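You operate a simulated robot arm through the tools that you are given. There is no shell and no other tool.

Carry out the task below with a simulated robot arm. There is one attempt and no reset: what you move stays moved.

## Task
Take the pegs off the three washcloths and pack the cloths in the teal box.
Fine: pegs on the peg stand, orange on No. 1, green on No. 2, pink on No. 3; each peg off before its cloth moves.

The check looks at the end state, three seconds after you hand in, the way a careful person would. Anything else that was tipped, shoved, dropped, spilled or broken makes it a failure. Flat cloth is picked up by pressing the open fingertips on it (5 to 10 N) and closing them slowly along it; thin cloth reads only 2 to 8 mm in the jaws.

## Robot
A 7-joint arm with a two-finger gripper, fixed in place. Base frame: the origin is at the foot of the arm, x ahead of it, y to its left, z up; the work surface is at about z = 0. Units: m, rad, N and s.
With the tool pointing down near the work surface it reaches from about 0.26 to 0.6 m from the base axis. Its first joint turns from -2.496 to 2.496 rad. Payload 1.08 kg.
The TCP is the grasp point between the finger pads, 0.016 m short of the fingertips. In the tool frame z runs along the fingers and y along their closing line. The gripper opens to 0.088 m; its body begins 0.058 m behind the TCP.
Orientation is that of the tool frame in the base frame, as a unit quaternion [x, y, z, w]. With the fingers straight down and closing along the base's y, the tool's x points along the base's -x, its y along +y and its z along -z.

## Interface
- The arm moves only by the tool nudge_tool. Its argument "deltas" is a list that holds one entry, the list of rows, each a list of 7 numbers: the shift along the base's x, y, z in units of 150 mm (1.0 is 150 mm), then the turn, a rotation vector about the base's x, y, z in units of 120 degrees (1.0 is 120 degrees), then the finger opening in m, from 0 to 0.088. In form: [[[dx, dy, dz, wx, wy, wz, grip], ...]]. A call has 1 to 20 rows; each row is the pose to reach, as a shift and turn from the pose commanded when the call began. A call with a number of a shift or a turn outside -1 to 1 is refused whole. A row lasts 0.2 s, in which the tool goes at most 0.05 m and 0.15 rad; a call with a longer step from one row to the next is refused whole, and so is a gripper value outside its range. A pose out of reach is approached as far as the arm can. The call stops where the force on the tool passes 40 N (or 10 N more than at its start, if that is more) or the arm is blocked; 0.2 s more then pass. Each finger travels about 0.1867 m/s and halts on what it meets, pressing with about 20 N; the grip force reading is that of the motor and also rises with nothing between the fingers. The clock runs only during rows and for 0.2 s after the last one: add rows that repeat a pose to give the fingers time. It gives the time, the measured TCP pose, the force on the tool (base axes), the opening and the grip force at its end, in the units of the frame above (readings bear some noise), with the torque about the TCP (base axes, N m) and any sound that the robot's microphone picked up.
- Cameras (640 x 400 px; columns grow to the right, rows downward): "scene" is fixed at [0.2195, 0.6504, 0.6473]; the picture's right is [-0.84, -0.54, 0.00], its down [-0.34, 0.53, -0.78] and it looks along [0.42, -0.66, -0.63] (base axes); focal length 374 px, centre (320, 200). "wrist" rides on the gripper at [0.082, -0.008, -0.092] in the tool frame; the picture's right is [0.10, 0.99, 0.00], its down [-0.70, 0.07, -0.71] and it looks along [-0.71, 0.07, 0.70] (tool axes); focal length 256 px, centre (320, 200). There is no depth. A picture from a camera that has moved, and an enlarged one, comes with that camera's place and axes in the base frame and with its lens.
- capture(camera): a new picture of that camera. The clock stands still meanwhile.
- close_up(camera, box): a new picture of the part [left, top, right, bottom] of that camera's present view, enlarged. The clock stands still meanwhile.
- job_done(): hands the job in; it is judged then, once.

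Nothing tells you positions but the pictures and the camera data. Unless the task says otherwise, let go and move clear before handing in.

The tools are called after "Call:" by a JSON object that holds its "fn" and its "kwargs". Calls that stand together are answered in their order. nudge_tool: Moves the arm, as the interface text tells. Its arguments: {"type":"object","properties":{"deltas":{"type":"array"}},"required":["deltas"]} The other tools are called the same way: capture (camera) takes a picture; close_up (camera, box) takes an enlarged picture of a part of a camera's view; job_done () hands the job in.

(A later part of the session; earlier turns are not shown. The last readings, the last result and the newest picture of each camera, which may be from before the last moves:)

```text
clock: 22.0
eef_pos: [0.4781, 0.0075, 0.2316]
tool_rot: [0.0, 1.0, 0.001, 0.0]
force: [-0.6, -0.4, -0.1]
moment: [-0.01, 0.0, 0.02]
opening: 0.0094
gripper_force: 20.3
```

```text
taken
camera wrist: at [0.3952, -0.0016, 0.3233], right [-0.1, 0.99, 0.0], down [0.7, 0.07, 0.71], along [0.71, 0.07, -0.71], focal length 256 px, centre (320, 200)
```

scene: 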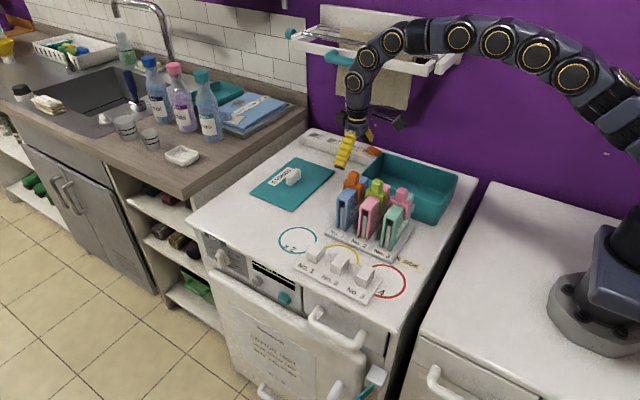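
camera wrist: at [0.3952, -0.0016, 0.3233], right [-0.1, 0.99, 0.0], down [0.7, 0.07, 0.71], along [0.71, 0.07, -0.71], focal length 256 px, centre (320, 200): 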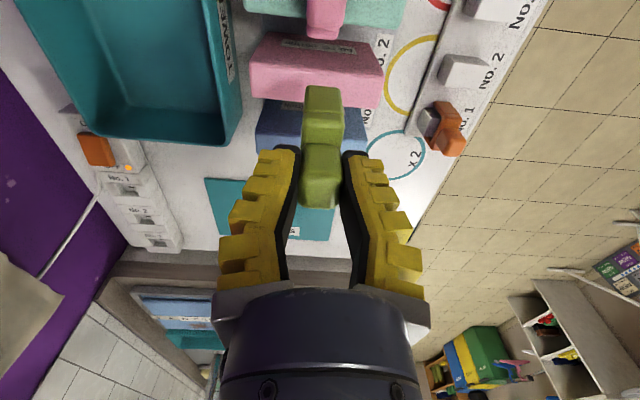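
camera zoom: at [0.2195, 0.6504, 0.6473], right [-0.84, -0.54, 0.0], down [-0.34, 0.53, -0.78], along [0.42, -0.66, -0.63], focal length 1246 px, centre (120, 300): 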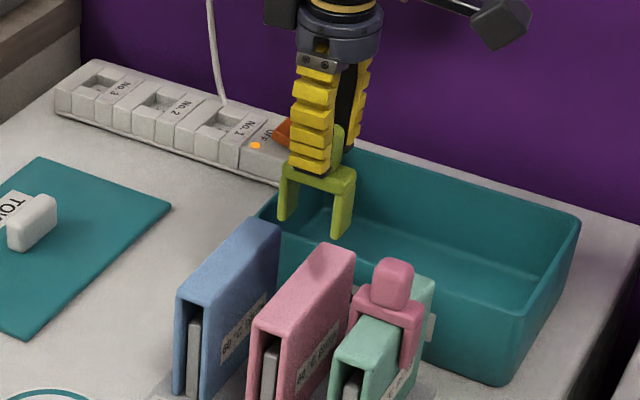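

Green peg is in hand, pink cloth undisturbed. Moving over post No. 2.

Call:
{"fn": "nudge_tool", "kwargs": {"deltas": [[[0, 0.25, 0, 0, 0, 0, 0.005], [0, 0.5, 0, 0, 0, 0, 0.005], [0, 0.75, -0.1, 0, 0, 0, 0.005], [0.005, 0.95, -0.3, 0, 0, 0, 0.005], [0.01, 1.0, -0.45, 0, 0, 0, 0.005], [0.01, 1.0, -0.6, 0, 0, 0, 0.005], [0.01, 1.0, -0.6, 0, 0, 0, 0.005]]]}}

Call:
{"fn": "nudge_tool", "kwargs": {"deltas": [[[0, 0.05, -0.1, 0, 0, 0, 0.005], [0, 0.05, -0.15, 0, 0, 0, 0.005], [0, 0.05, -0.15, 0, 0, 0, 0.005]]]}}

Call:
{"fn": "close_up", "kwargs": {"camera": "wrist", "box": [240, 70, 400, 170]}}

Call:
{"fn": "close_up", "kwargs": {"camera": "scene", "box": [300, 230, 380, 280]}}

```text
clock: 23.6
eef_pos: [0.4772, 0.1579, 0.1426]
tool_rot: [0.0, 1.0, 0.0, 0.001]
force: [-0.5, 0.4, -0.3]
moment: [0.01, 0.03, 0.0]
opening: 0.0093
gripper_force: 20.2
```

```text
clock: 24.4
eef_pos: [0.4765, 0.1646, 0.118]
tool_rot: [0.0, 1.0, 0.0, 0.0]
force: [-0.3, 0.4, -0.9]
moment: [-0.01, 0.01, 0.03]
opening: 0.0091
gripper_force: 20.0
```

```text
4.00 times, centred on (320, 120) of wrist
camera zoom: at [0.3943, 0.1551, 0.21], right [-0.1, 0.99, 0.0], down [0.7, 0.07, 0.71], along [0.71, 0.07, -0.71], focal length 1024 px, centre (320, 520)
```

zoom: 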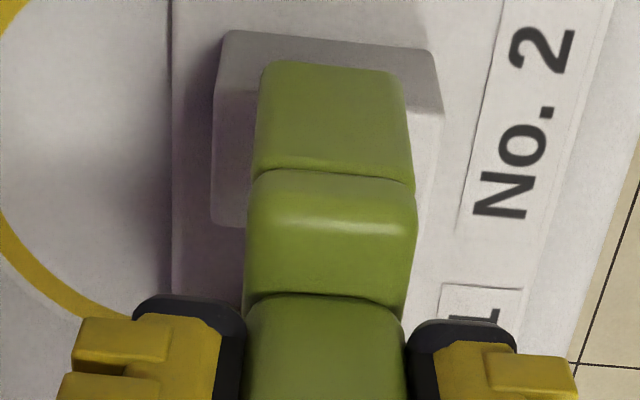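

```text
8.00 times, centred on (340, 255) of scene
camera zoom: at [0.2195, 0.6504, 0.6473], right [-0.84, -0.54, 0.0], down [-0.34, 0.53, -0.78], along [0.42, -0.66, -0.63], focal length 2992 px, centre (160, -240)
```

zoom: 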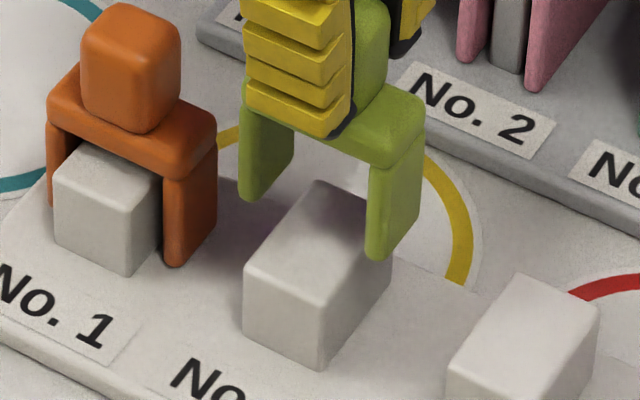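

Both cameras say the peg is about 2 mm too far −x of post 2's centre. I'll shift +2 mm and lower it on.

Call:
{"fn": "nudge_tool", "kwargs": {"deltas": [[[0.0133, 0, 0, 0, 0, 0, 0.005], [0.0133, 0, -0.05, 0, 0, 0, 0.005], [0.0133, 0, -0.1, 0, 0, 0, 0.005], [0.0133, 0, -0.15, 0, 0, 0, 0.005], [0.0133, 0, -0.2, 0, 0, 0, 0.005]]]}}

Call:
{"fn": "close_up", "kwargs": {"camera": "scene", "box": [300, 230, 380, 280]}}

```text
clock: 25.6
eef_pos: [0.4802, 0.1657, 0.0878]
tool_rot: [-0.001, 1.0, 0.0, 0.0]
force: [0.4, 0.1, -1.3]
moment: [0.01, 0.0, 0.0]
opening: 0.0094
gripper_force: 20.6
```

```text
8.00 times, centred on (340, 255) of scene
camera zoom: at [0.2195, 0.6504, 0.6473], right [-0.84, -0.54, 0.0], down [-0.34, 0.53, -0.78], along [0.42, -0.66, -0.63], focal length 2992 px, centre (160, -240)
```

zoom: 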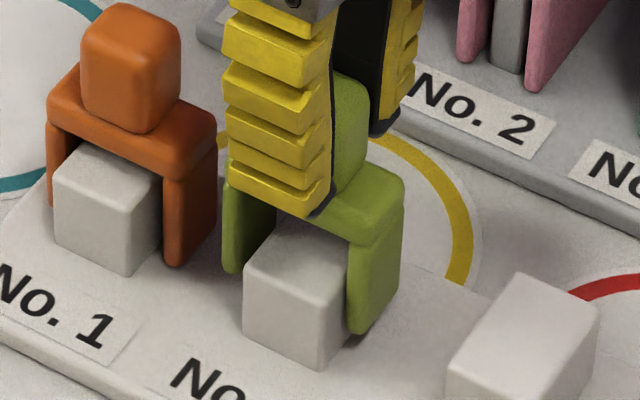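

Legs straddle post 2 freely. Seating it gently.

Call:
{"fn": "nudge_tool", "kwargs": {"deltas": [[[0, 0, -0.02, 0, 0, 0, 0.005], [0, 0, -0.04, 0, 0, 0, 0.005], [0, 0, -0.055, 0, 0, 0, 0.005], [0, 0, -0.068, 0, 0, 0, 0.005], [0, 0, -0.075, 0, 0, 0, 0.005]]]}}

Call:
{"fn": "close_up", "kwargs": {"camera": "scene", "box": [300, 230, 380, 280]}}

```text
clock: 26.8
eef_pos: [0.479, 0.1638, 0.0784]
tool_rot: [0.0, 1.0, 0.0, 0.001]
force: [-3.5, -0.7, 9.9]
moment: [-0.05, 0.08, 0.0]
opening: 0.0106
gripper_force: 20.5
```

```text
8.00 times, centred on (340, 255) of scene
camera zoom: at [0.2195, 0.6504, 0.6473], right [-0.84, -0.54, 0.0], down [-0.34, 0.53, -0.78], along [0.42, -0.66, -0.63], focal length 2992 px, centre (160, -240)
```

zoom: 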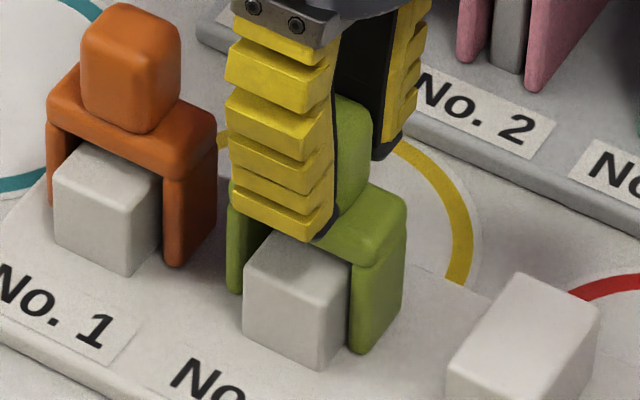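

Seated with about 10 N reaction. Releasing and rising.

Call:
{"fn": "nudge_tool", "kwargs": {"deltas": [[[0, 0, 0.003, 0, 0, 0, 0.005], [0, 0, 0.003, 0, 0, 0, 0.02], [0, 0, 0.003, 0, 0, 0, 0.035], [0, 0, 0.003, 0, 0, 0, 0.06], [0, 0, 0.003, 0, 0, 0, 0.07], [0, 0, 0.1, 0, 0, 0, 0.07], [0, 0, 0.3, 0, 0, 0, 0.08], [0, 0, 0.5, 0, 0, 0, 0.088], [0, 0, 0.7, 0, 0, 0, 0.088], [0, 0, 0.85, 0, 0, 0, 0.088], [0, 0, 0.85, 0, 0, 0, 0.088]]]}}

Call:
{"fn": "close_up", "kwargs": {"camera": "scene", "box": [280, 180, 440, 290]}}

```text
clock: 29.2
eef_pos: [0.4825, 0.1629, 0.2068]
tool_rot: [-0.001, 1.0, 0.0, 0.0]
force: [-0.2, 0.4, 0.4]
moment: [0.01, -0.01, 0.01]
opening: 0.0881
gripper_force: 0.0
```

```text
3.64 times, centred on (360, 235) of scene
camera zoom: at [0.2195, 0.6504, 0.6473], right [-0.84, -0.54, 0.0], down [-0.34, 0.53, -0.78], along [0.42, -0.66, -0.63], focal length 1360 px, centre (174, 73)
```

zoom: 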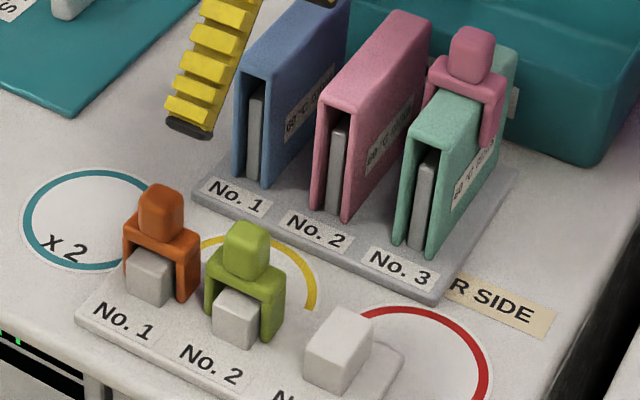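

Green is on post 2. Now the pink peg at about (0.419, 0.005).

Call:
{"fn": "nudge_tool", "kwargs": {"deltas": [[[-0.1, -0.25, 0, 0, 0, 0, 0.088], [-0.2, -0.5, 0, 0, 0, 0, 0.088], [-0.3, -0.75, 0, 0, 0, 0, 0.088], [-0.41, -1.0, 0, 0, 0, 0, 0.088], [-0.41, -1.0, 0, 0, 0, 0, 0.088]]]}}

Call:
{"fn": "nudge_tool", "kwargs": {"deltas": [[[0, -0.05, 0, 0, 0, 0, 0.088], [0, -0.05, 0, 0, 0, 0, 0.088], [0, -0.05, 0, 0, 0, 0, 0.088]]]}}

Call:
{"fn": "close_up", "kwargs": {"camera": "wrist", "box": [240, 50, 400, 150]}}

Call:
{"fn": "close_up", "kwargs": {"camera": "scene", "box": [340, 130, 460, 210]}}

```text
clock: 30.4
eef_pos: [0.4199, 0.0126, 0.2054]
tool_rot: [0.0, 1.0, 0.0, 0.0]
force: [-0.1, 0.6, 0.3]
moment: [0.0, -0.01, -0.02]
opening: 0.0881
gripper_force: 0.1
```

```text
clock: 31.2
eef_pos: [0.419, 0.0055, 0.2053]
tool_rot: [0.0, 1.0, 0.001, 0.0]
force: [-0.5, 0.2, -0.2]
moment: [0.0, -0.03, 0.0]
opening: 0.088
gripper_force: 0.1
```

```text
4.00 times, centred on (320, 100) of wrist
camera zoom: at [0.3363, -0.0036, 0.2964], right [-0.1, 0.99, 0.0], down [0.7, 0.07, 0.71], along [0.71, 0.07, -0.7], focal length 1024 px, centre (320, 600)
```

zoom: 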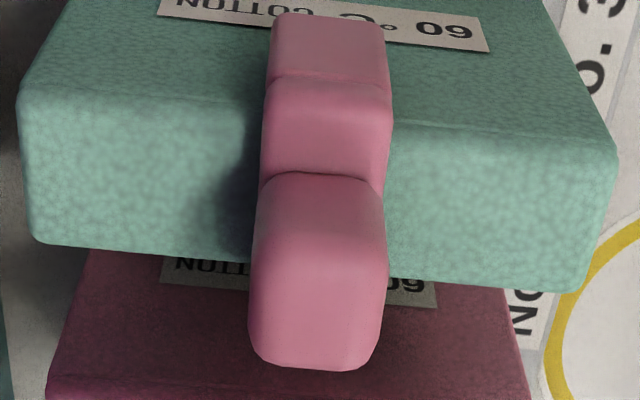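

```text
5.00 times, centred on (400, 170) of scene
camera zoom: at [0.2195, 0.6504, 0.6473], right [-0.84, -0.54, 0.0], down [-0.34, 0.53, -0.78], along [0.42, -0.66, -0.63], focal length 1870 px, centre (-80, 350)
```

zoom: 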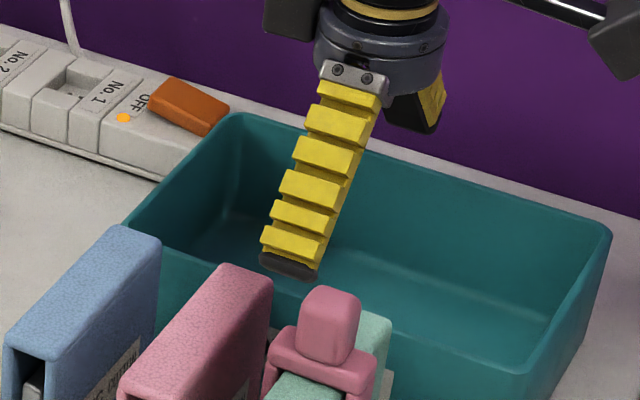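

Call:
{"fn": "nudge_tool", "kwargs": {"deltas": [[[0.003, 0, -0.15, 0, 0, 0, 0.088], [0.005, 0, -0.3, 0, 0, 0, 0.088], [0.005, 0, -0.41, 0, 0, 0, 0.088], [0.005, 0, -0.41, 0, 0, 0, 0.088], [0.005, 0, -0.41, 0, 0, 0, 0.06], [0.005, 0, -0.41, 0, 0, 0, 0.04], [0.005, 0, -0.41, 0, 0, 0, 0.028], [0.005, 0, -0.41, 0, 0, 0, 0.018], [0.005, 0, -0.41, 0, 0, 0, 0.01], [0.005, 0, -0.41, 0, 0, 0, 0.005]]]}}

Call:
{"fn": "capture", "kwargs": {"camera": "wrist"}}

```text
clock: 33.4
eef_pos: [0.4204, 0.0046, 0.1441]
tool_rot: [0.0, 1.0, 0.0, 0.001]
force: [-0.8, -0.2, 14.5]
moment: [0.01, 0.09, -0.02]
opening: 0.0131
gripper_force: 20.1
```

```text
taken
camera wrist: at [0.3377, -0.0041, 0.2359], right [-0.1, 0.99, 0.0], down [0.7, 0.07, 0.71], along [0.71, 0.07, -0.7], focal length 256 px, centre (320, 200)
```

wrist: 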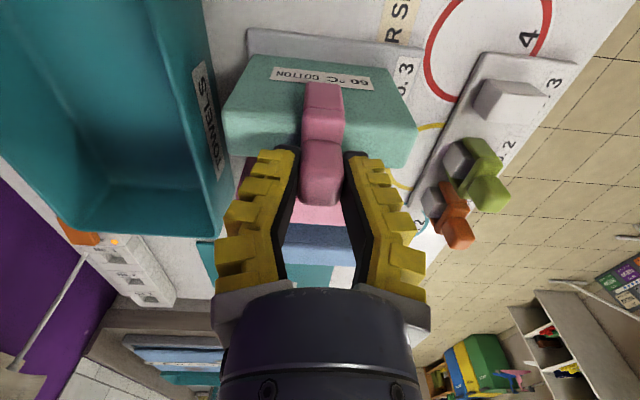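

Pink peg gripped. Lifting straight up and checking.

Call:
{"fn": "nudge_tool", "kwargs": {"deltas": [[[0, 0, 0.02, 0, 0, 0, 0.005], [0, 0, 0.05, 0, 0, 0, 0.005], [0, 0, 0.15, 0, 0, 0, 0.005], [0, 0, 0.3, 0, 0, 0, 0.005], [0, 0, 0.45, 0, 0, 0, 0.005], [0, 0, 0.6, 0, 0, 0, 0.005], [0, 0, 0.6, 0, 0, 0, 0.005]]]}}

Call:
{"fn": "close_up", "kwargs": {"camera": "scene", "box": [340, 110, 460, 230]}}

Call:
{"fn": "capture", "kwargs": {"camera": "wrist"}}

```text
clock: 35.0
eef_pos: [0.4195, 0.0076, 0.2335]
tool_rot: [0.0, 1.0, 0.0, 0.0]
force: [0.7, -1.0, 0.4]
moment: [-0.01, 0.0, -0.02]
opening: 0.0095
gripper_force: 20.4
```

```text
3.33 times, centred on (400, 170) of scene
camera zoom: at [0.2195, 0.6504, 0.6473], right [-0.84, -0.54, 0.0], down [-0.34, 0.53, -0.78], along [0.42, -0.66, -0.63], focal length 1246 px, centre (53, 300)
```

zoom: 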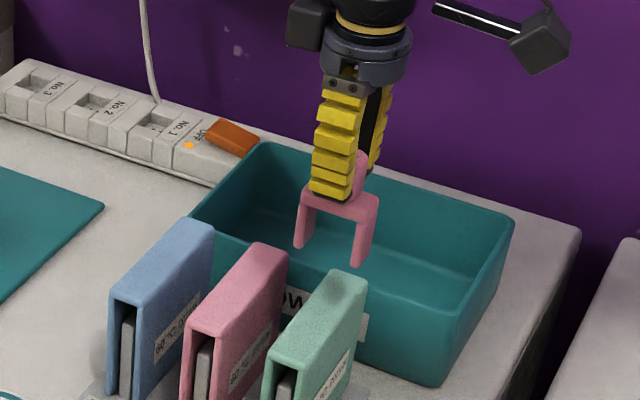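

```text
taken
camera wrist: at [0.337, -0.002, 0.3251], right [-0.1, 0.99, 0.0], down [0.7, 0.07, 0.71], along [0.71, 0.07, -0.7], focal length 256 px, centre (320, 200)
```

wrist: 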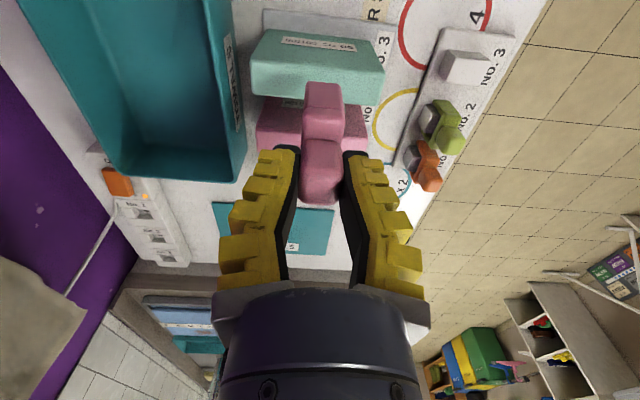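

Call:
{"fn": "nudge_tool", "kwargs": {"deltas": [[[0, 0.25, 0, 0, 0, 0, 0.005], [0, 0.5, 0, 0, 0, 0, 0.005], [0, 0.75, -0.1, 0, 0, 0, 0.005], [0, 0.95, -0.3, 0, 0, 0, 0.005], [0.005, 1.0, -0.45, 0, 0, 0, 0.005], [0.005, 1.0, -0.6, 0, 0, 0, 0.005], [0.005, 1.0, -0.6, 0, 0, 0, 0.005]]]}}

Call:
{"fn": "nudge_tool", "kwargs": {"deltas": [[[0, 0.05, -0.1, 0, 0, 0, 0.005], [0, 0.05, -0.15, 0, 0, 0, 0.005], [0, 0.05, -0.15, 0, 0, 0, 0.005]]]}}

Call:
{"fn": "close_up", "kwargs": {"camera": "wrist", "box": [240, 70, 400, 170]}}

Call:
{"fn": "close_up", "kwargs": {"camera": "scene", "box": [320, 240, 400, 290]}}

```text
clock: 36.6
eef_pos: [0.4229, 0.1574, 0.1441]
tool_rot: [0.0, 1.0, -0.001, 0.001]
force: [-0.1, 0.3, -0.1]
moment: [0.02, 0.03, -0.03]
opening: 0.0095
gripper_force: 20.1
```

```text
clock: 37.4
eef_pos: [0.4213, 0.1631, 0.1232]
tool_rot: [0.0, 1.0, -0.001, -0.001]
force: [0.6, 0.2, -0.8]
moment: [0.01, 0.01, 0.01]
opening: 0.009
gripper_force: 20.1
```

```text
4.00 times, centred on (320, 120) of wrist
camera zoom: at [0.3383, 0.1547, 0.2142], right [-0.1, 0.99, 0.0], down [0.7, 0.07, 0.71], along [0.71, 0.07, -0.71], focal length 1024 px, centre (320, 520)
```

zoom: 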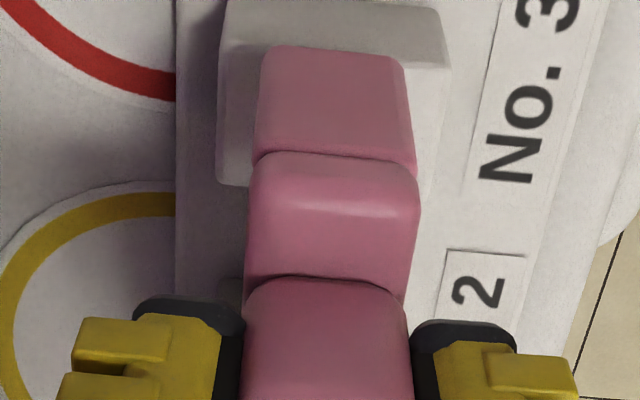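

```text
8.00 times, centred on (360, 265) of scene
camera zoom: at [0.2195, 0.6504, 0.6473], right [-0.84, -0.54, 0.0], down [-0.34, 0.53, -0.78], along [0.42, -0.66, -0.63], focal length 2992 px, centre (0, -320)
```

zoom: 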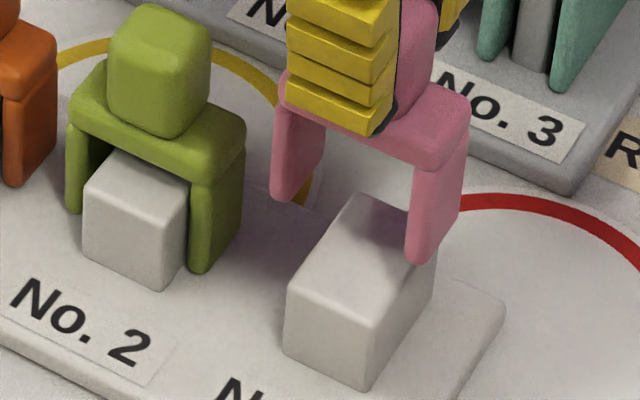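

The pink peg is about 1.7 mm too far +x; I'll correct and lower onto post 3.

Call:
{"fn": "nudge_tool", "kwargs": {"deltas": [[[-0.011, 0, 0, 0, 0, 0, 0.005], [-0.011, 0, -0.06, 0, 0, 0, 0.005], [-0.011, 0, -0.12, 0, 0, 0, 0.005], [-0.011, 0, -0.18, 0, 0, 0, 0.005], [-0.011, 0, -0.23, 0, 0, 0, 0.005]]]}}

Call:
{"fn": "close_up", "kwargs": {"camera": "scene", "box": [320, 240, 400, 290]}}

```text
clock: 38.6
eef_pos: [0.4194, 0.1634, 0.0863]
tool_rot: [0.0, 1.0, -0.001, -0.002]
force: [-0.4, -0.1, -0.8]
moment: [0.01, 0.01, 0.01]
opening: 0.0093
gripper_force: 20.1
```

```text
8.00 times, centred on (360, 265) of scene
camera zoom: at [0.2195, 0.6504, 0.6473], right [-0.84, -0.54, 0.0], down [-0.34, 0.53, -0.78], along [0.42, -0.66, -0.63], focal length 2992 px, centre (0, -320)
```

zoom: 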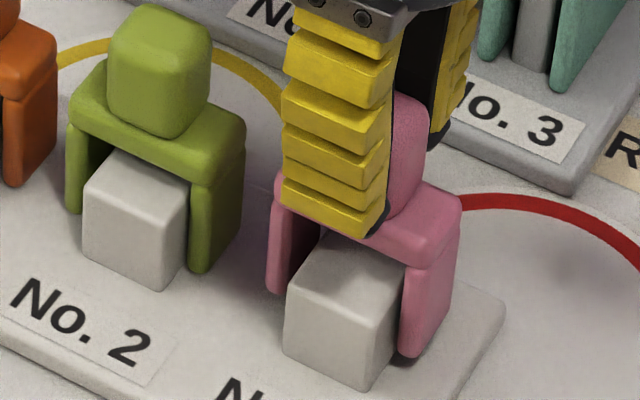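

Call:
{"fn": "nudge_tool", "kwargs": {"deltas": [[[0, 0, -0.02, 0, 0, 0, 0.005], [0, 0, -0.035, 0, 0, 0, 0.005], [0, 0, -0.045, 0, 0, 0, 0.005], [0, 0, -0.055, 0, 0, 0, 0.005], [0, 0, -0.062, 0, 0, 0, 0.005]]]}}

Call:
{"fn": "close_up", "kwargs": {"camera": "scene", "box": [320, 240, 400, 290]}}

```text
clock: 39.8
eef_pos: [0.4195, 0.1638, 0.08]
tool_rot: [0.0, 1.0, 0.0, 0.002]
force: [-4.5, -0.4, 12.8]
moment: [-0.01, 0.21, 0.0]
opening: 0.0118
gripper_force: 20.1
```

```text
8.00 times, centred on (360, 265) of scene
camera zoom: at [0.2195, 0.6504, 0.6473], right [-0.84, -0.54, 0.0], down [-0.34, 0.53, -0.78], along [0.42, -0.66, -0.63], focal length 2992 px, centre (0, -320)
```

zoom: 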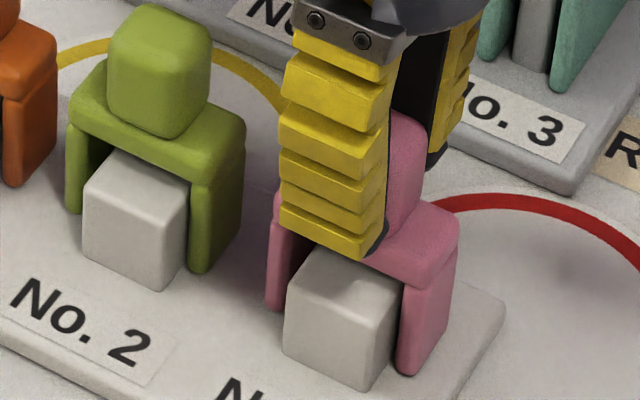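

Seated with about 13 N reaction. Releasing and rising.

Call:
{"fn": "nudge_tool", "kwargs": {"deltas": [[[0, 0, 0.008, 0, 0, 0, 0.005], [0, 0, 0.008, 0, 0, 0, 0.02], [0, 0, 0.008, 0, 0, 0, 0.035], [0, 0, 0.008, 0, 0, 0, 0.06], [0, 0, 0.008, 0, 0, 0, 0.07], [0, 0, 0.1, 0, 0, 0, 0.07], [0, 0, 0.3, 0, 0, 0, 0.08], [0, 0, 0.5, 0, 0, 0, 0.088], [0, 0, 0.7, 0, 0, 0, 0.088], [0, 0, 0.9, 0, 0, 0, 0.088], [0, 0, 1.0, 0, 0, 0, 0.088], [0, 0, 1.0, 0, 0, 0, 0.088]]]}}

Call:
{"fn": "close_up", "kwargs": {"camera": "scene", "box": [280, 150, 480, 300]}}

Call:
{"fn": "capture", "kwargs": {"camera": "wrist"}}

```text
clock: 42.4
eef_pos: [0.418, 0.162, 0.2294]
tool_rot: [0.0, 1.0, 0.0, 0.001]
force: [0.0, -0.4, -0.2]
moment: [-0.01, 0.02, -0.04]
opening: 0.088
gripper_force: 0.1
```

```text
2.67 times, centred on (380, 225) of scene
camera zoom: at [0.2195, 0.6504, 0.6473], right [-0.84, -0.54, 0.0], down [-0.34, 0.53, -0.78], along [0.42, -0.66, -0.63], focal length 997 px, centre (160, 133)
```

zoom: 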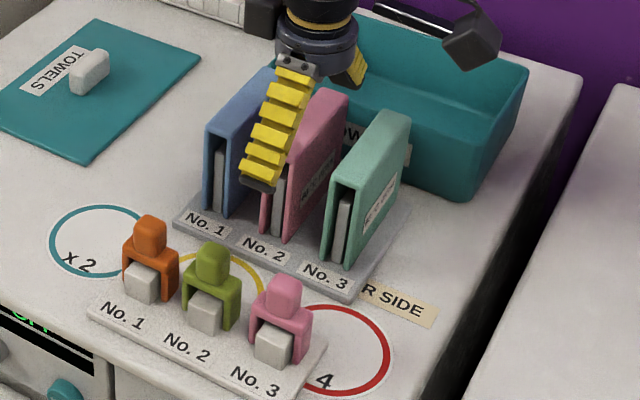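

```text
taken
camera wrist: at [0.336, 0.1532, 0.3205], right [-0.1, 0.99, 0.0], down [0.7, 0.07, 0.71], along [0.71, 0.07, -0.7], focal length 256 px, centre (320, 200)
```

wrist: 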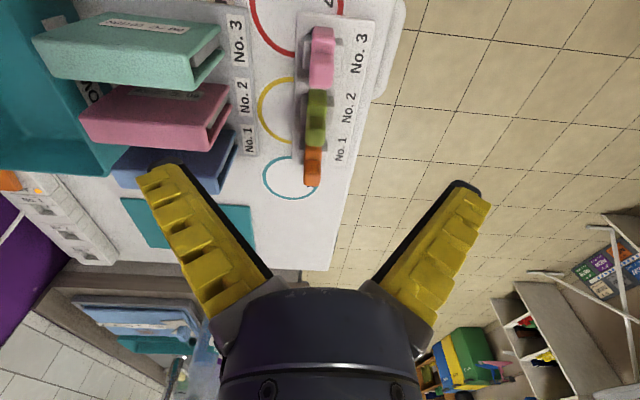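

All three pegs are on their matching posts. Before handling cloths I'll zoom in on how they sit on the rack and calibrate the finger gap, since the fingers swing in an arc.

Call:
{"fn": "close_up", "kwargs": {"camera": "scene", "box": [370, 195, 420, 250]}}

Call:
{"fn": "close_up", "kwargs": {"camera": "wrist", "box": [30, 0, 260, 190]}}

Call:
{"fn": "close_up", "kwargs": {"camera": "wrist", "box": [130, 80, 260, 190]}}

Call:
{"fn": "close_up", "kwargs": {"camera": "scene", "box": [300, 230, 400, 300]}}

```text
7.27 times, centred on (395, 222) of scene
camera zoom: at [0.2195, 0.6504, 0.6473], right [-0.84, -0.54, 0.0], down [-0.34, 0.53, -0.78], along [0.42, -0.66, -0.63], focal length 2720 px, centre (-226, 36)
```

zoom: 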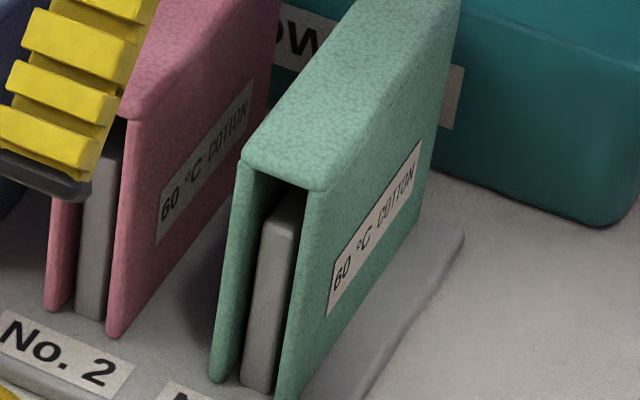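

```text
2.11 times, centred on (145, 95) of wrist
camera zoom: at [0.336, 0.1532, 0.3205], right [-0.1, 0.99, 0.0], down [0.7, 0.07, 0.71], along [0.71, 0.07, -0.7], focal length 539 px, centre (688, 421)
```

zoom: 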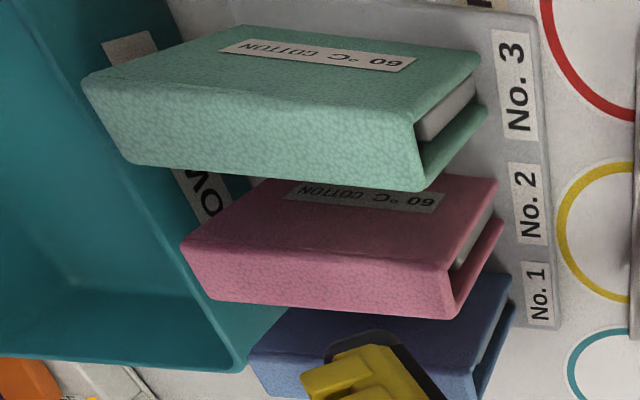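

```text
3.64 times, centred on (195, 135) of wrist
camera zoom: at [0.336, 0.1532, 0.3205], right [-0.1, 0.99, 0.0], down [0.7, 0.07, 0.71], along [0.71, 0.07, -0.7], focal length 931 px, centre (774, 436)
```

zoom: 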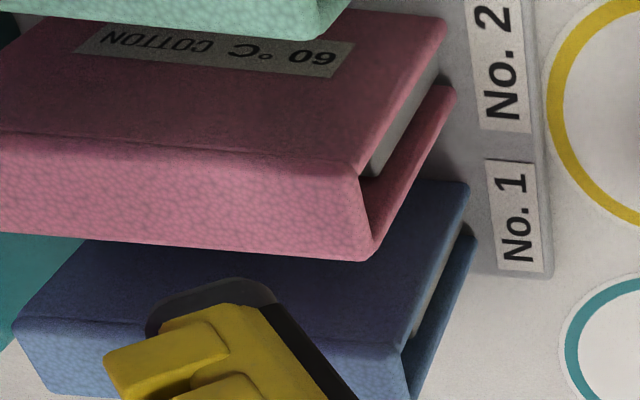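

```text
5.71 times, centred on (350, 265) of scene
camera zoom: at [0.2195, 0.6504, 0.6473], right [-0.84, -0.54, 0.0], down [-0.34, 0.53, -0.78], along [0.42, -0.66, -0.63], focal length 2137 px, centre (149, -171)
```

zoom: 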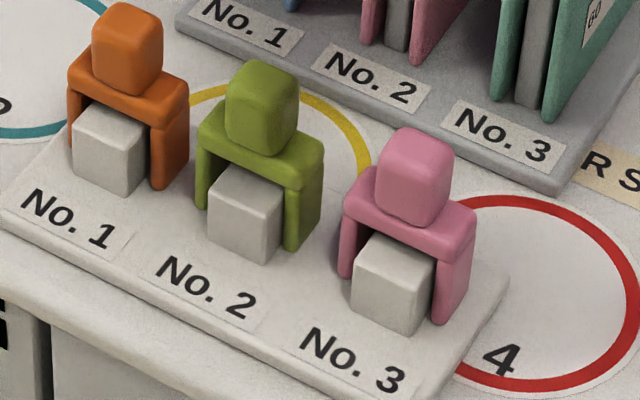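

The cloths are inverted-U folds over thin plates, with pegs all seated properly. I'll turn the tool −90° about vertical (so the fingers close along x, camera on the +y side) at a safe height.

Call:
{"fn": "nudge_tool", "kwargs": {"deltas": [[[0, 0, 0.05, 0, 0, -0.068, 0.06], [0, 0, 0.1, 0, 0, -0.136, 0.04], [0, 0, 0.15, 0, 0, -0.204, 0.03], [0, 0, 0.2, 0, 0, -0.272, 0.03], [0, 0, 0.25, 0, 0, -0.34, 0.03], [0, 0, 0.3, 0, 0, -0.408, 0.03], [0, 0, 0.3, 0, 0, -0.476, 0.03], [0, 0, 0.3, 0, 0, -0.544, 0.03], [0, 0, 0.3, 0, 0, -0.612, 0.03], [0, 0, 0.3, 0, 0, -0.68, 0.03], [0, 0, 0.3, 0, 0, -0.75, 0.03], [0, 0, 0.3, 0, 0, -0.75, 0.03]]]}}

Call:
{"fn": "capture", "kwargs": {"camera": "wrist"}}

Call:
{"fn": "capture", "kwargs": {"camera": "scene"}}

```text
clock: 45.0
eef_pos: [0.4188, 0.1645, 0.2724]
tool_rot: [0.707, 0.707, 0.0, 0.0]
force: [1.0, 0.2, -0.3]
moment: [0.0, 0.02, -0.02]
opening: 0.0348
gripper_force: 3.4
```

```text
taken
camera wrist: at [0.41, 0.245, 0.3641], right [0.99, 0.1, 0.0], down [0.07, -0.7, 0.71], along [0.07, -0.71, -0.7], focal length 256 px, centre (320, 200)
```

wrist: 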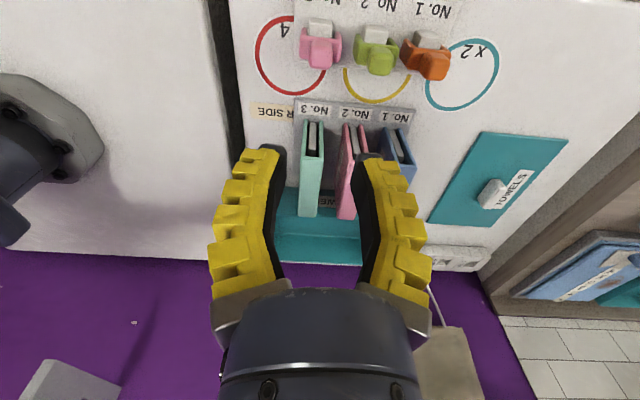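

```text
taken
```

scene: 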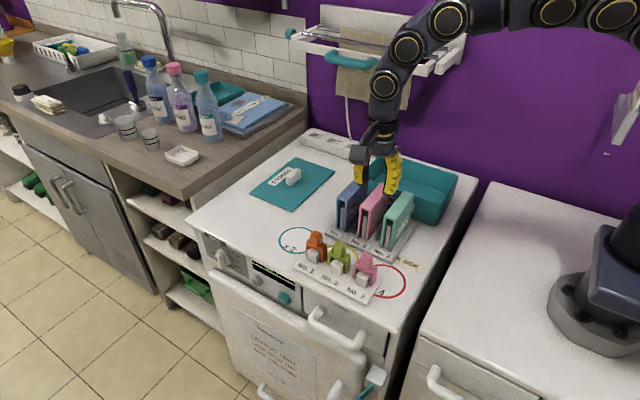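

Fingers now close along x, and a 0.03 command gives roughly a 38 mm gap. Next I'll move over the cloths toward the box at height to measure the box interior from above.

Call:
{"fn": "nudge_tool", "kwargs": {"deltas": [[[0.05, -0.25, 0.03, 0, 0, 0, 0.03], [0.1, -0.5, 0.07, 0, 0, 0, 0.03], [0.15, -0.75, 0.1, 0, 0, 0, 0.03], [0.2, -1.0, 0.15, 0, 0, 0, 0.03], [0.2, -1.0, 0.15, 0, 0, 0, 0.03]]]}}

Call:
{"fn": "nudge_tool", "kwargs": {"deltas": [[[0, -0.2, 0, 0, 0, 0, 0.03], [0, -0.45, 0, 0, 0, 0, 0.03], [0, -0.7, 0, 0, 0, 0, 0.03], [0, -0.7, 0, 0, 0, 0, 0.03]]]}}

Call:
{"fn": "capture", "kwargs": {"camera": "wrist"}}

Call:
{"fn": "capture", "kwargs": {"camera": "scene"}}

```text
clock: 46.2
eef_pos: [0.4469, 0.0126, 0.2954]
tool_rot: [0.707, 0.707, -0.001, 0.0]
force: [-0.2, 0.7, -1.0]
moment: [0.0, 0.03, 0.01]
opening: 0.0349
gripper_force: 3.5
```

```text
clock: 47.2
eef_pos: [0.4494, -0.0902, 0.2942]
tool_rot: [0.707, 0.707, 0.0, 0.0]
force: [-0.3, -0.3, -0.1]
moment: [0.03, 0.01, -0.02]
opening: 0.0349
gripper_force: 3.8
```

```text
taken
camera wrist: at [0.4402, -0.0092, 0.3859], right [0.99, 0.1, 0.0], down [0.07, -0.7, 0.71], along [0.07, -0.71, -0.7], focal length 256 px, centre (320, 200)
```

wrist: 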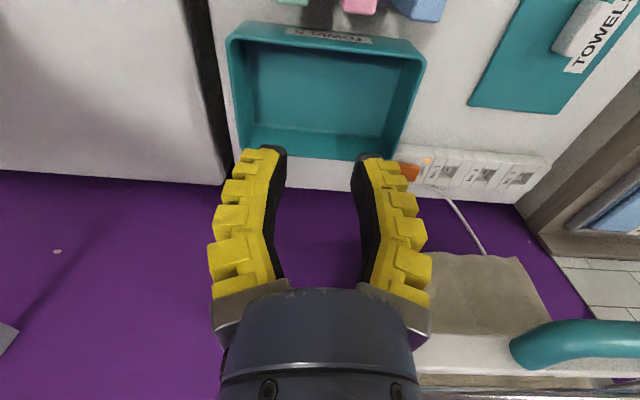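

```text
taken
```

scene: 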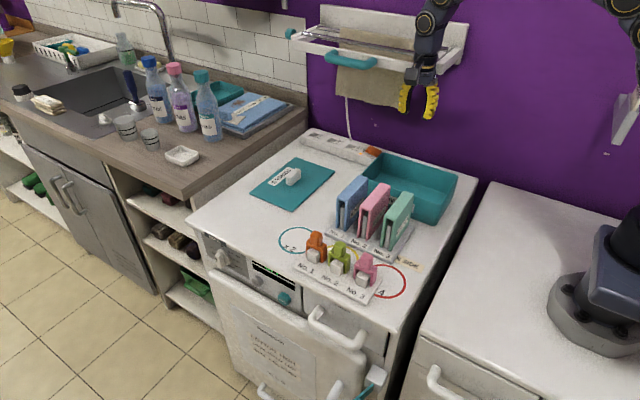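

Call:
{"fn": "close_up", "kwargs": {"camera": "wrist", "box": [210, 0, 450, 170]}}

Call:
{"fn": "close_up", "kwargs": {"camera": "scene", "box": [350, 140, 470, 230]}}

```text
2.35 times, centred on (330, 85) of wrist
camera zoom: at [0.4402, -0.0092, 0.3859], right [0.99, 0.1, 0.0], down [0.07, -0.7, 0.71], along [0.07, -0.71, -0.7], focal length 602 px, centre (296, 471)
```

zoom: 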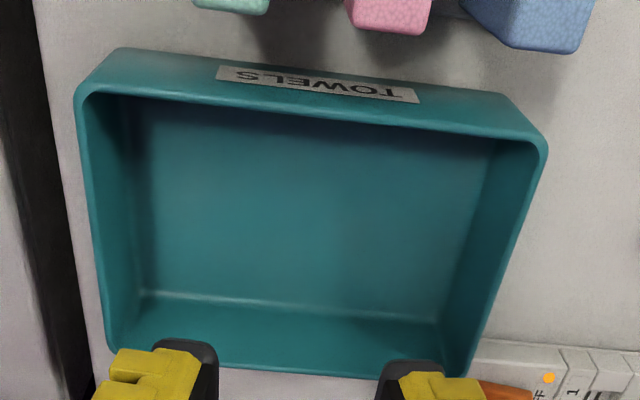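

```text
4.44 times, centred on (410, 185) of scene
camera zoom: at [0.2195, 0.6504, 0.6473], right [-0.84, -0.54, 0.0], down [-0.34, 0.53, -0.78], along [0.42, -0.66, -0.63], focal length 1662 px, centre (-80, 267)
```

zoom: 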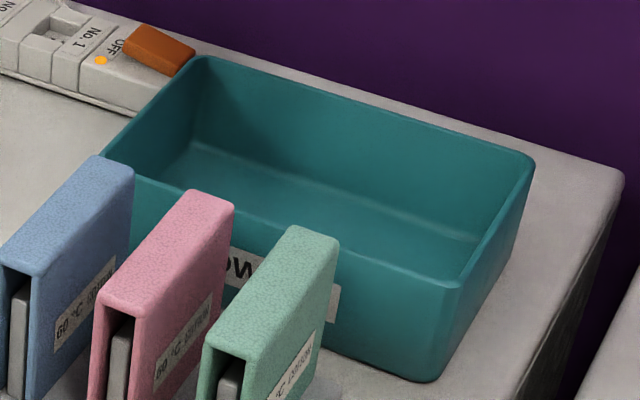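

The box interior is roughly x 0.36–0.56, y −0.221…−0.094, rim z≈0.086. The wall shelf above the back could be near the hand, so I'll check the hand's outline before planning the placement.

Call:
{"fn": "close_up", "kwargs": {"camera": "scene", "box": [280, 0, 500, 140]}}

Call:
{"fn": "close_up", "kwargs": {"camera": "wrist", "box": [400, 230, 640, 400]}}

```text
2.86 times, centred on (390, 70) of scene
camera zoom: at [0.2195, 0.6504, 0.6473], right [-0.84, -0.54, 0.0], down [-0.34, 0.53, -0.78], along [0.42, -0.66, -0.63], focal length 1068 px, centre (120, 571)
```

zoom: 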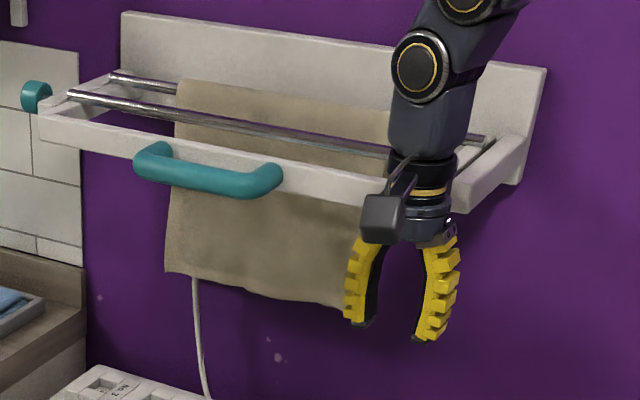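

```text
2.35 times, centred on (520, 315) of wrist
camera zoom: at [0.4402, -0.0092, 0.3859], right [0.99, 0.1, 0.0], down [0.07, -0.7, 0.71], along [0.07, -0.71, -0.7], focal length 602 px, centre (-151, -71)
```

zoom: 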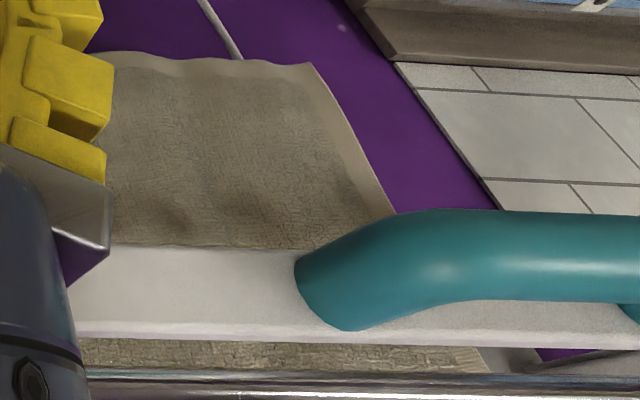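

The shelf's front rail is near y≈−0.22, z≈0.32–0.35 for x>0.45, so I'll grip each cloth about 2 cm toward its +y end to keep the hand clear of it. First the mint cloth (No. 3): hover above it.

Call:
{"fn": "nudge_tool", "kwargs": {"deltas": [[[-0.05, 0.25, 0, 0, 0, 0, 0.03], [-0.1, 0.5, -0.1, 0, 0, 0, 0.03], [-0.15, 0.72, -0.25, 0, 0, 0, 0.03], [-0.188, 0.768, -0.45, 0, 0, 0, 0.03], [-0.188, 0.768, -0.627, 0, 0, 0, 0.03], [-0.188, 0.768, -0.627, 0, 0, 0, 0.03]]]}}

Call:
{"fn": "capture", "kwargs": {"camera": "wrist"}}

Call:
{"fn": "close_up", "kwargs": {"camera": "wrist", "box": [240, 20, 400, 180]}}

Call:
{"fn": "close_up", "kwargs": {"camera": "scene", "box": [320, 120, 460, 250]}}

```text
clock: 48.6
eef_pos: [0.4239, 0.0244, 0.1995]
tool_rot: [0.708, 0.707, 0.0, 0.0]
force: [0.0, -0.9, 0.0]
moment: [0.01, -0.02, 0.01]
opening: 0.0346
gripper_force: 2.9
```

```text
taken
camera wrist: at [0.4134, 0.1061, 0.2917], right [0.99, 0.1, 0.0], down [0.07, -0.7, 0.71], along [0.07, -0.71, -0.7], focal length 256 px, centre (320, 200)
```

wrist: 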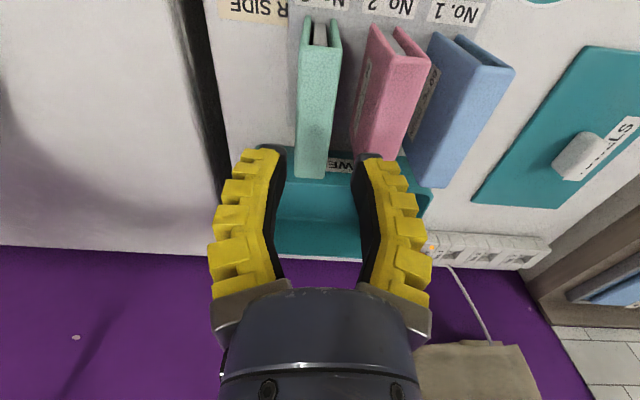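

```text
2.50 times, centred on (320, 100) of wrist
camera zoom: at [0.4134, 0.1061, 0.2917], right [0.99, 0.1, 0.0], down [0.07, -0.7, 0.71], along [0.07, -0.71, -0.7], focal length 640 px, centre (320, 450)
```

zoom: 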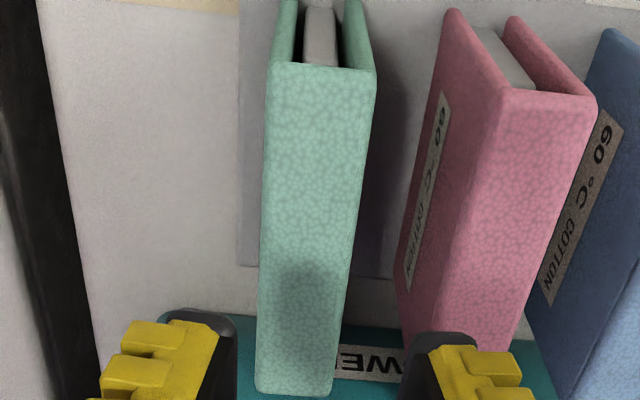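

```text
3.08 times, centred on (390, 185) of scene
camera zoom: at [0.2195, 0.6504, 0.6473], right [-0.84, -0.54, 0.0], down [-0.34, 0.53, -0.78], along [0.42, -0.66, -0.63], focal length 1151 px, centre (105, 246)
```

zoom: 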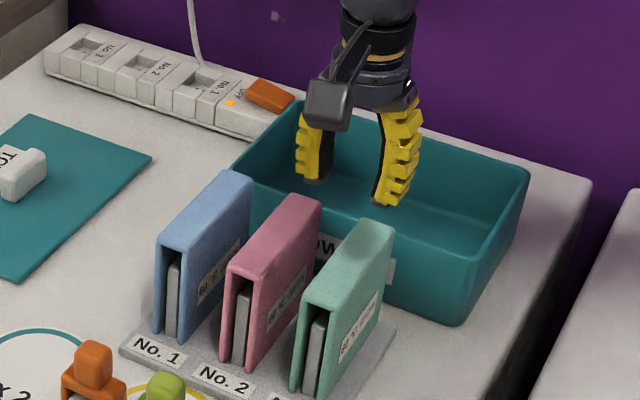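

Mint cloth spans x≈0.4055–0.4335 (centre 0.4195), y −0.051…0.057. I'll centre on it and descend to just above its top to check finger clearance.

Call:
{"fn": "nudge_tool", "kwargs": {"deltas": [[[-0.012, -0.003, -0.15, 0, 0, 0, 0.03], [-0.012, -0.003, -0.3, 0, 0, 0, 0.03], [-0.012, -0.003, -0.45, 0, 0, 0, 0.03], [-0.012, -0.003, -0.45, 0, 0, 0, 0.03]]]}}

Call:
{"fn": "capture", "kwargs": {"camera": "wrist"}}

Call:
{"fn": "close_up", "kwargs": {"camera": "scene", "box": [340, 140, 440, 240]}}

```text
clock: 49.6
eef_pos: [0.4209, 0.0242, 0.1339]
tool_rot: [0.707, 0.707, 0.0, 0.0]
force: [-0.3, -0.6, -0.2]
moment: [0.02, 0.01, 0.0]
opening: 0.0346
gripper_force: 3.2
```

```text
taken
camera wrist: at [0.4107, 0.1053, 0.2253], right [0.99, 0.1, 0.0], down [0.07, -0.7, 0.71], along [0.07, -0.71, -0.7], focal length 256 px, centre (320, 200)
```

wrist: 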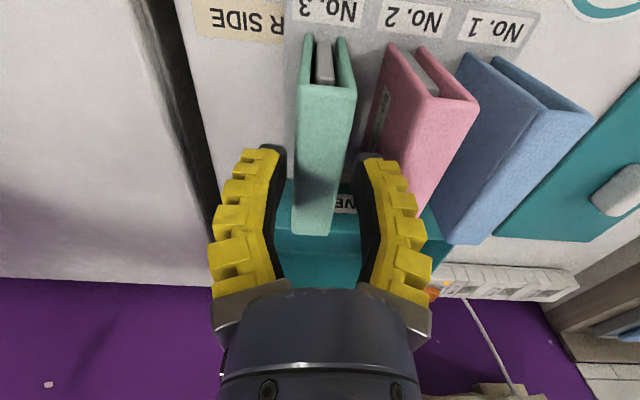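

```text
4.00 times, centred on (390, 190) of scene
camera zoom: at [0.2195, 0.6504, 0.6473], right [-0.84, -0.54, 0.0], down [-0.34, 0.53, -0.78], along [0.42, -0.66, -0.63], focal length 1496 px, centre (40, 240)
```

zoom: 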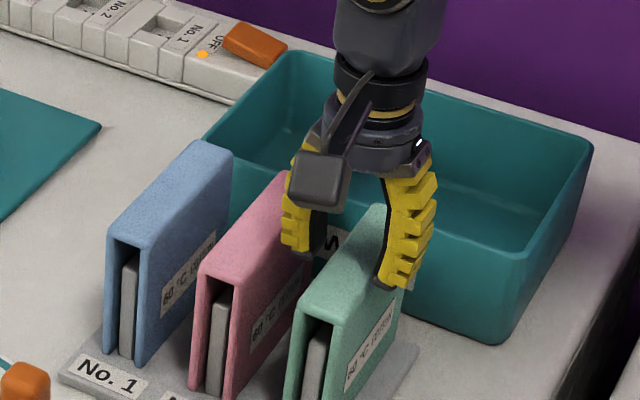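

Well centred. Descending so the pads overlap the top ~28 mm of the cloth, without closing yet.

Call:
{"fn": "nudge_tool", "kwargs": {"deltas": [[[0, 0, -0.07, 0, 0, 0, 0.03], [0, 0, -0.14, 0, 0, 0, 0.03], [0, 0, -0.2, 0, 0, 0, 0.03], [0, 0, -0.25, 0, 0, 0, 0.03], [0, 0, -0.25, 0, 0, 0, 0.03]]]}}

Call:
{"fn": "capture", "kwargs": {"camera": "wrist"}}

Call:
{"fn": "close_up", "kwargs": {"camera": "scene", "box": [340, 140, 440, 240]}}

```text
clock: 50.8
eef_pos: [0.4198, 0.0238, 0.0952]
tool_rot: [0.707, 0.708, -0.001, 0.0]
force: [0.0, -0.4, 0.0]
moment: [0.02, 0.01, -0.02]
opening: 0.0349
gripper_force: 3.5
```

```text
taken
camera wrist: at [0.4102, 0.1056, 0.1871], right [0.99, 0.1, 0.0], down [0.07, -0.7, 0.71], along [0.07, -0.71, -0.7], focal length 256 px, centre (320, 200)
```

wrist: 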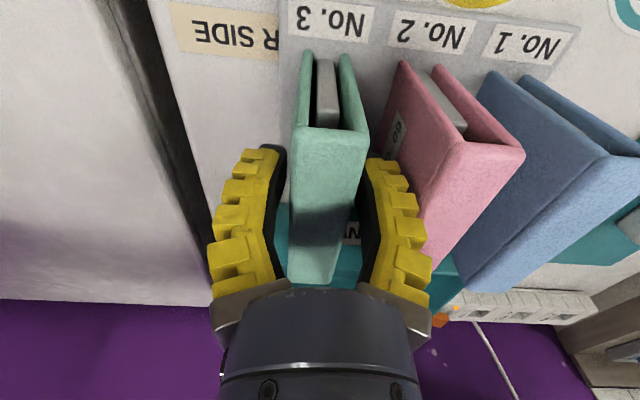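

```text
4.00 times, centred on (390, 190) of scene
camera zoom: at [0.2195, 0.6504, 0.6473], right [-0.84, -0.54, 0.0], down [-0.34, 0.53, -0.78], along [0.42, -0.66, -0.63], focal length 1496 px, centre (40, 240)
```

zoom: 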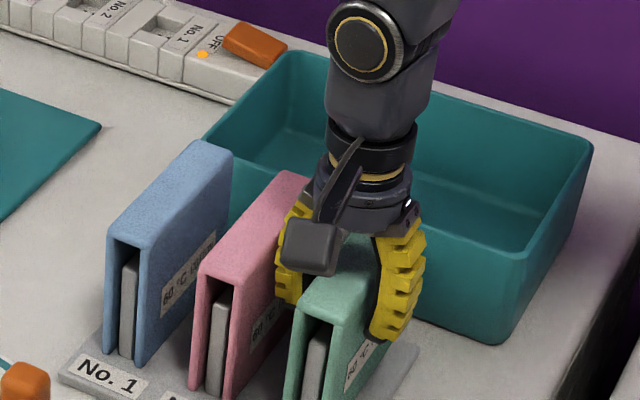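

Fingers straddle the mint cloth with no contact. Closing slowly.

Call:
{"fn": "nudge_tool", "kwargs": {"deltas": [[[0, 0, 0, 0, 0, 0, 0.025], [0, 0, 0, 0, 0, 0, 0.02], [0, 0, 0, 0, 0, 0, 0.016], [0, 0, 0, 0, 0, 0, 0.012], [0, 0, 0, 0, 0, 0, 0.008], [0, 0, 0, 0, 0, 0, 0.005]]]}}

Call:
{"fn": "capture", "kwargs": {"camera": "wrist"}}

Call:
{"fn": "close_up", "kwargs": {"camera": "scene", "box": [340, 140, 440, 240]}}

```text
clock: 52.2
eef_pos: [0.4201, 0.024, 0.0974]
tool_rot: [0.707, 0.707, 0.001, 0.0]
force: [0.8, 0.5, 16.7]
moment: [0.0, -0.04, -0.02]
opening: 0.0227
gripper_force: 20.1
```

```text
taken
camera wrist: at [0.4105, 0.1057, 0.1877], right [0.99, 0.1, 0.0], down [0.07, -0.7, 0.71], along [0.07, -0.71, -0.7], focal length 256 px, centre (320, 200)
```

wrist: 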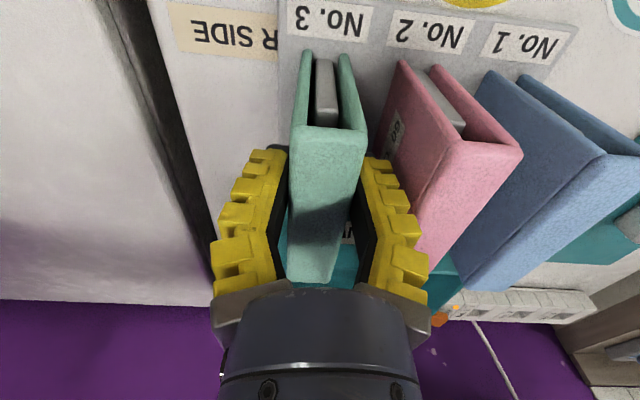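

```text
4.00 times, centred on (390, 190) of scene
camera zoom: at [0.2195, 0.6504, 0.6473], right [-0.84, -0.54, 0.0], down [-0.34, 0.53, -0.78], along [0.42, -0.66, -0.63], focal length 1496 px, centre (40, 240)
```

zoom: 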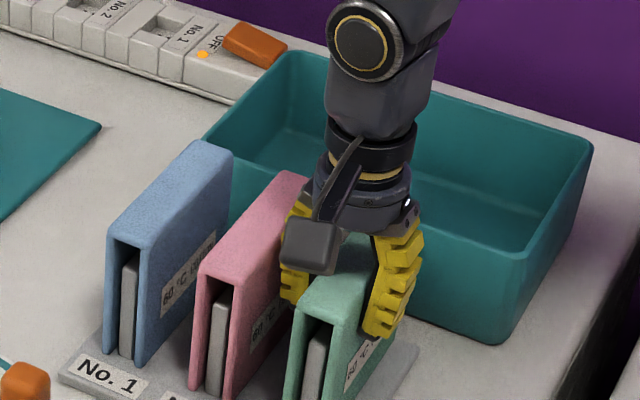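

Gripped at a 0.0227 reading with no visible deformation. Lifting a few mm first to check that only the cloth comes up.

Call:
{"fn": "nudge_tool", "kwargs": {"deltas": [[[0, 0, 0.02, 0, 0, 0, 0.005], [0, 0, 0.04, 0, 0, 0, 0.005], [0, 0, 0.07, 0, 0, 0, 0.005], [0, 0, 0.1, 0, 0, 0, 0.005]]]}}

Call:
{"fn": "capture", "kwargs": {"camera": "wrist"}}

Call:
{"fn": "close_up", "kwargs": {"camera": "scene", "box": [340, 140, 440, 240]}}

```text
clock: 53.2
eef_pos: [0.4198, 0.0215, 0.1113]
tool_rot: [0.707, 0.707, 0.0, -0.001]
force: [-0.1, -0.4, -0.6]
moment: [0.0, 0.03, 0.02]
opening: 0.0202
gripper_force: 20.0
```

```text
taken
camera wrist: at [0.4103, 0.1037, 0.2026], right [0.99, 0.1, 0.0], down [0.07, -0.7, 0.71], along [0.07, -0.71, -0.71], focal length 256 px, centre (320, 200)
```

wrist: 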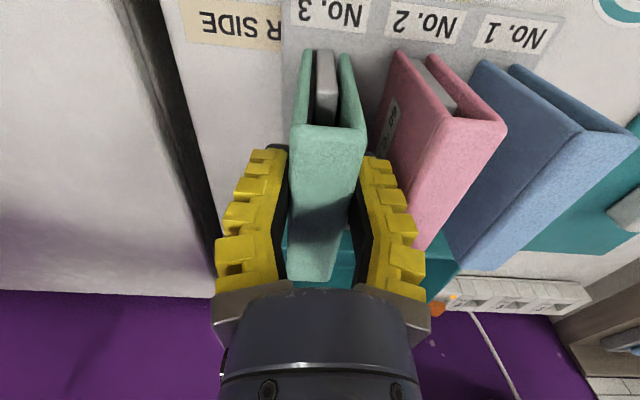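

```text
4.00 times, centred on (390, 190) of scene
camera zoom: at [0.2195, 0.6504, 0.6473], right [-0.84, -0.54, 0.0], down [-0.34, 0.53, -0.78], along [0.42, -0.66, -0.63], focal length 1496 px, centre (40, 240)
```

zoom: 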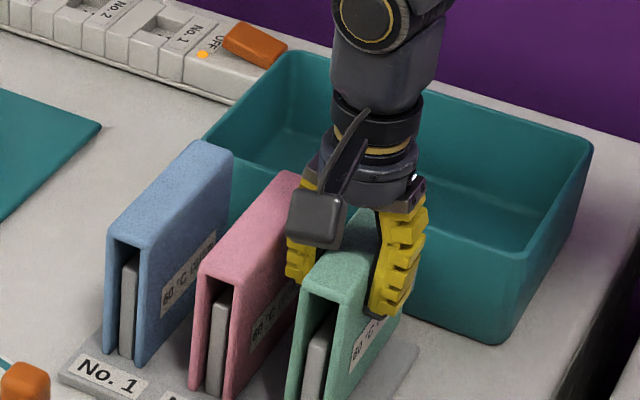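

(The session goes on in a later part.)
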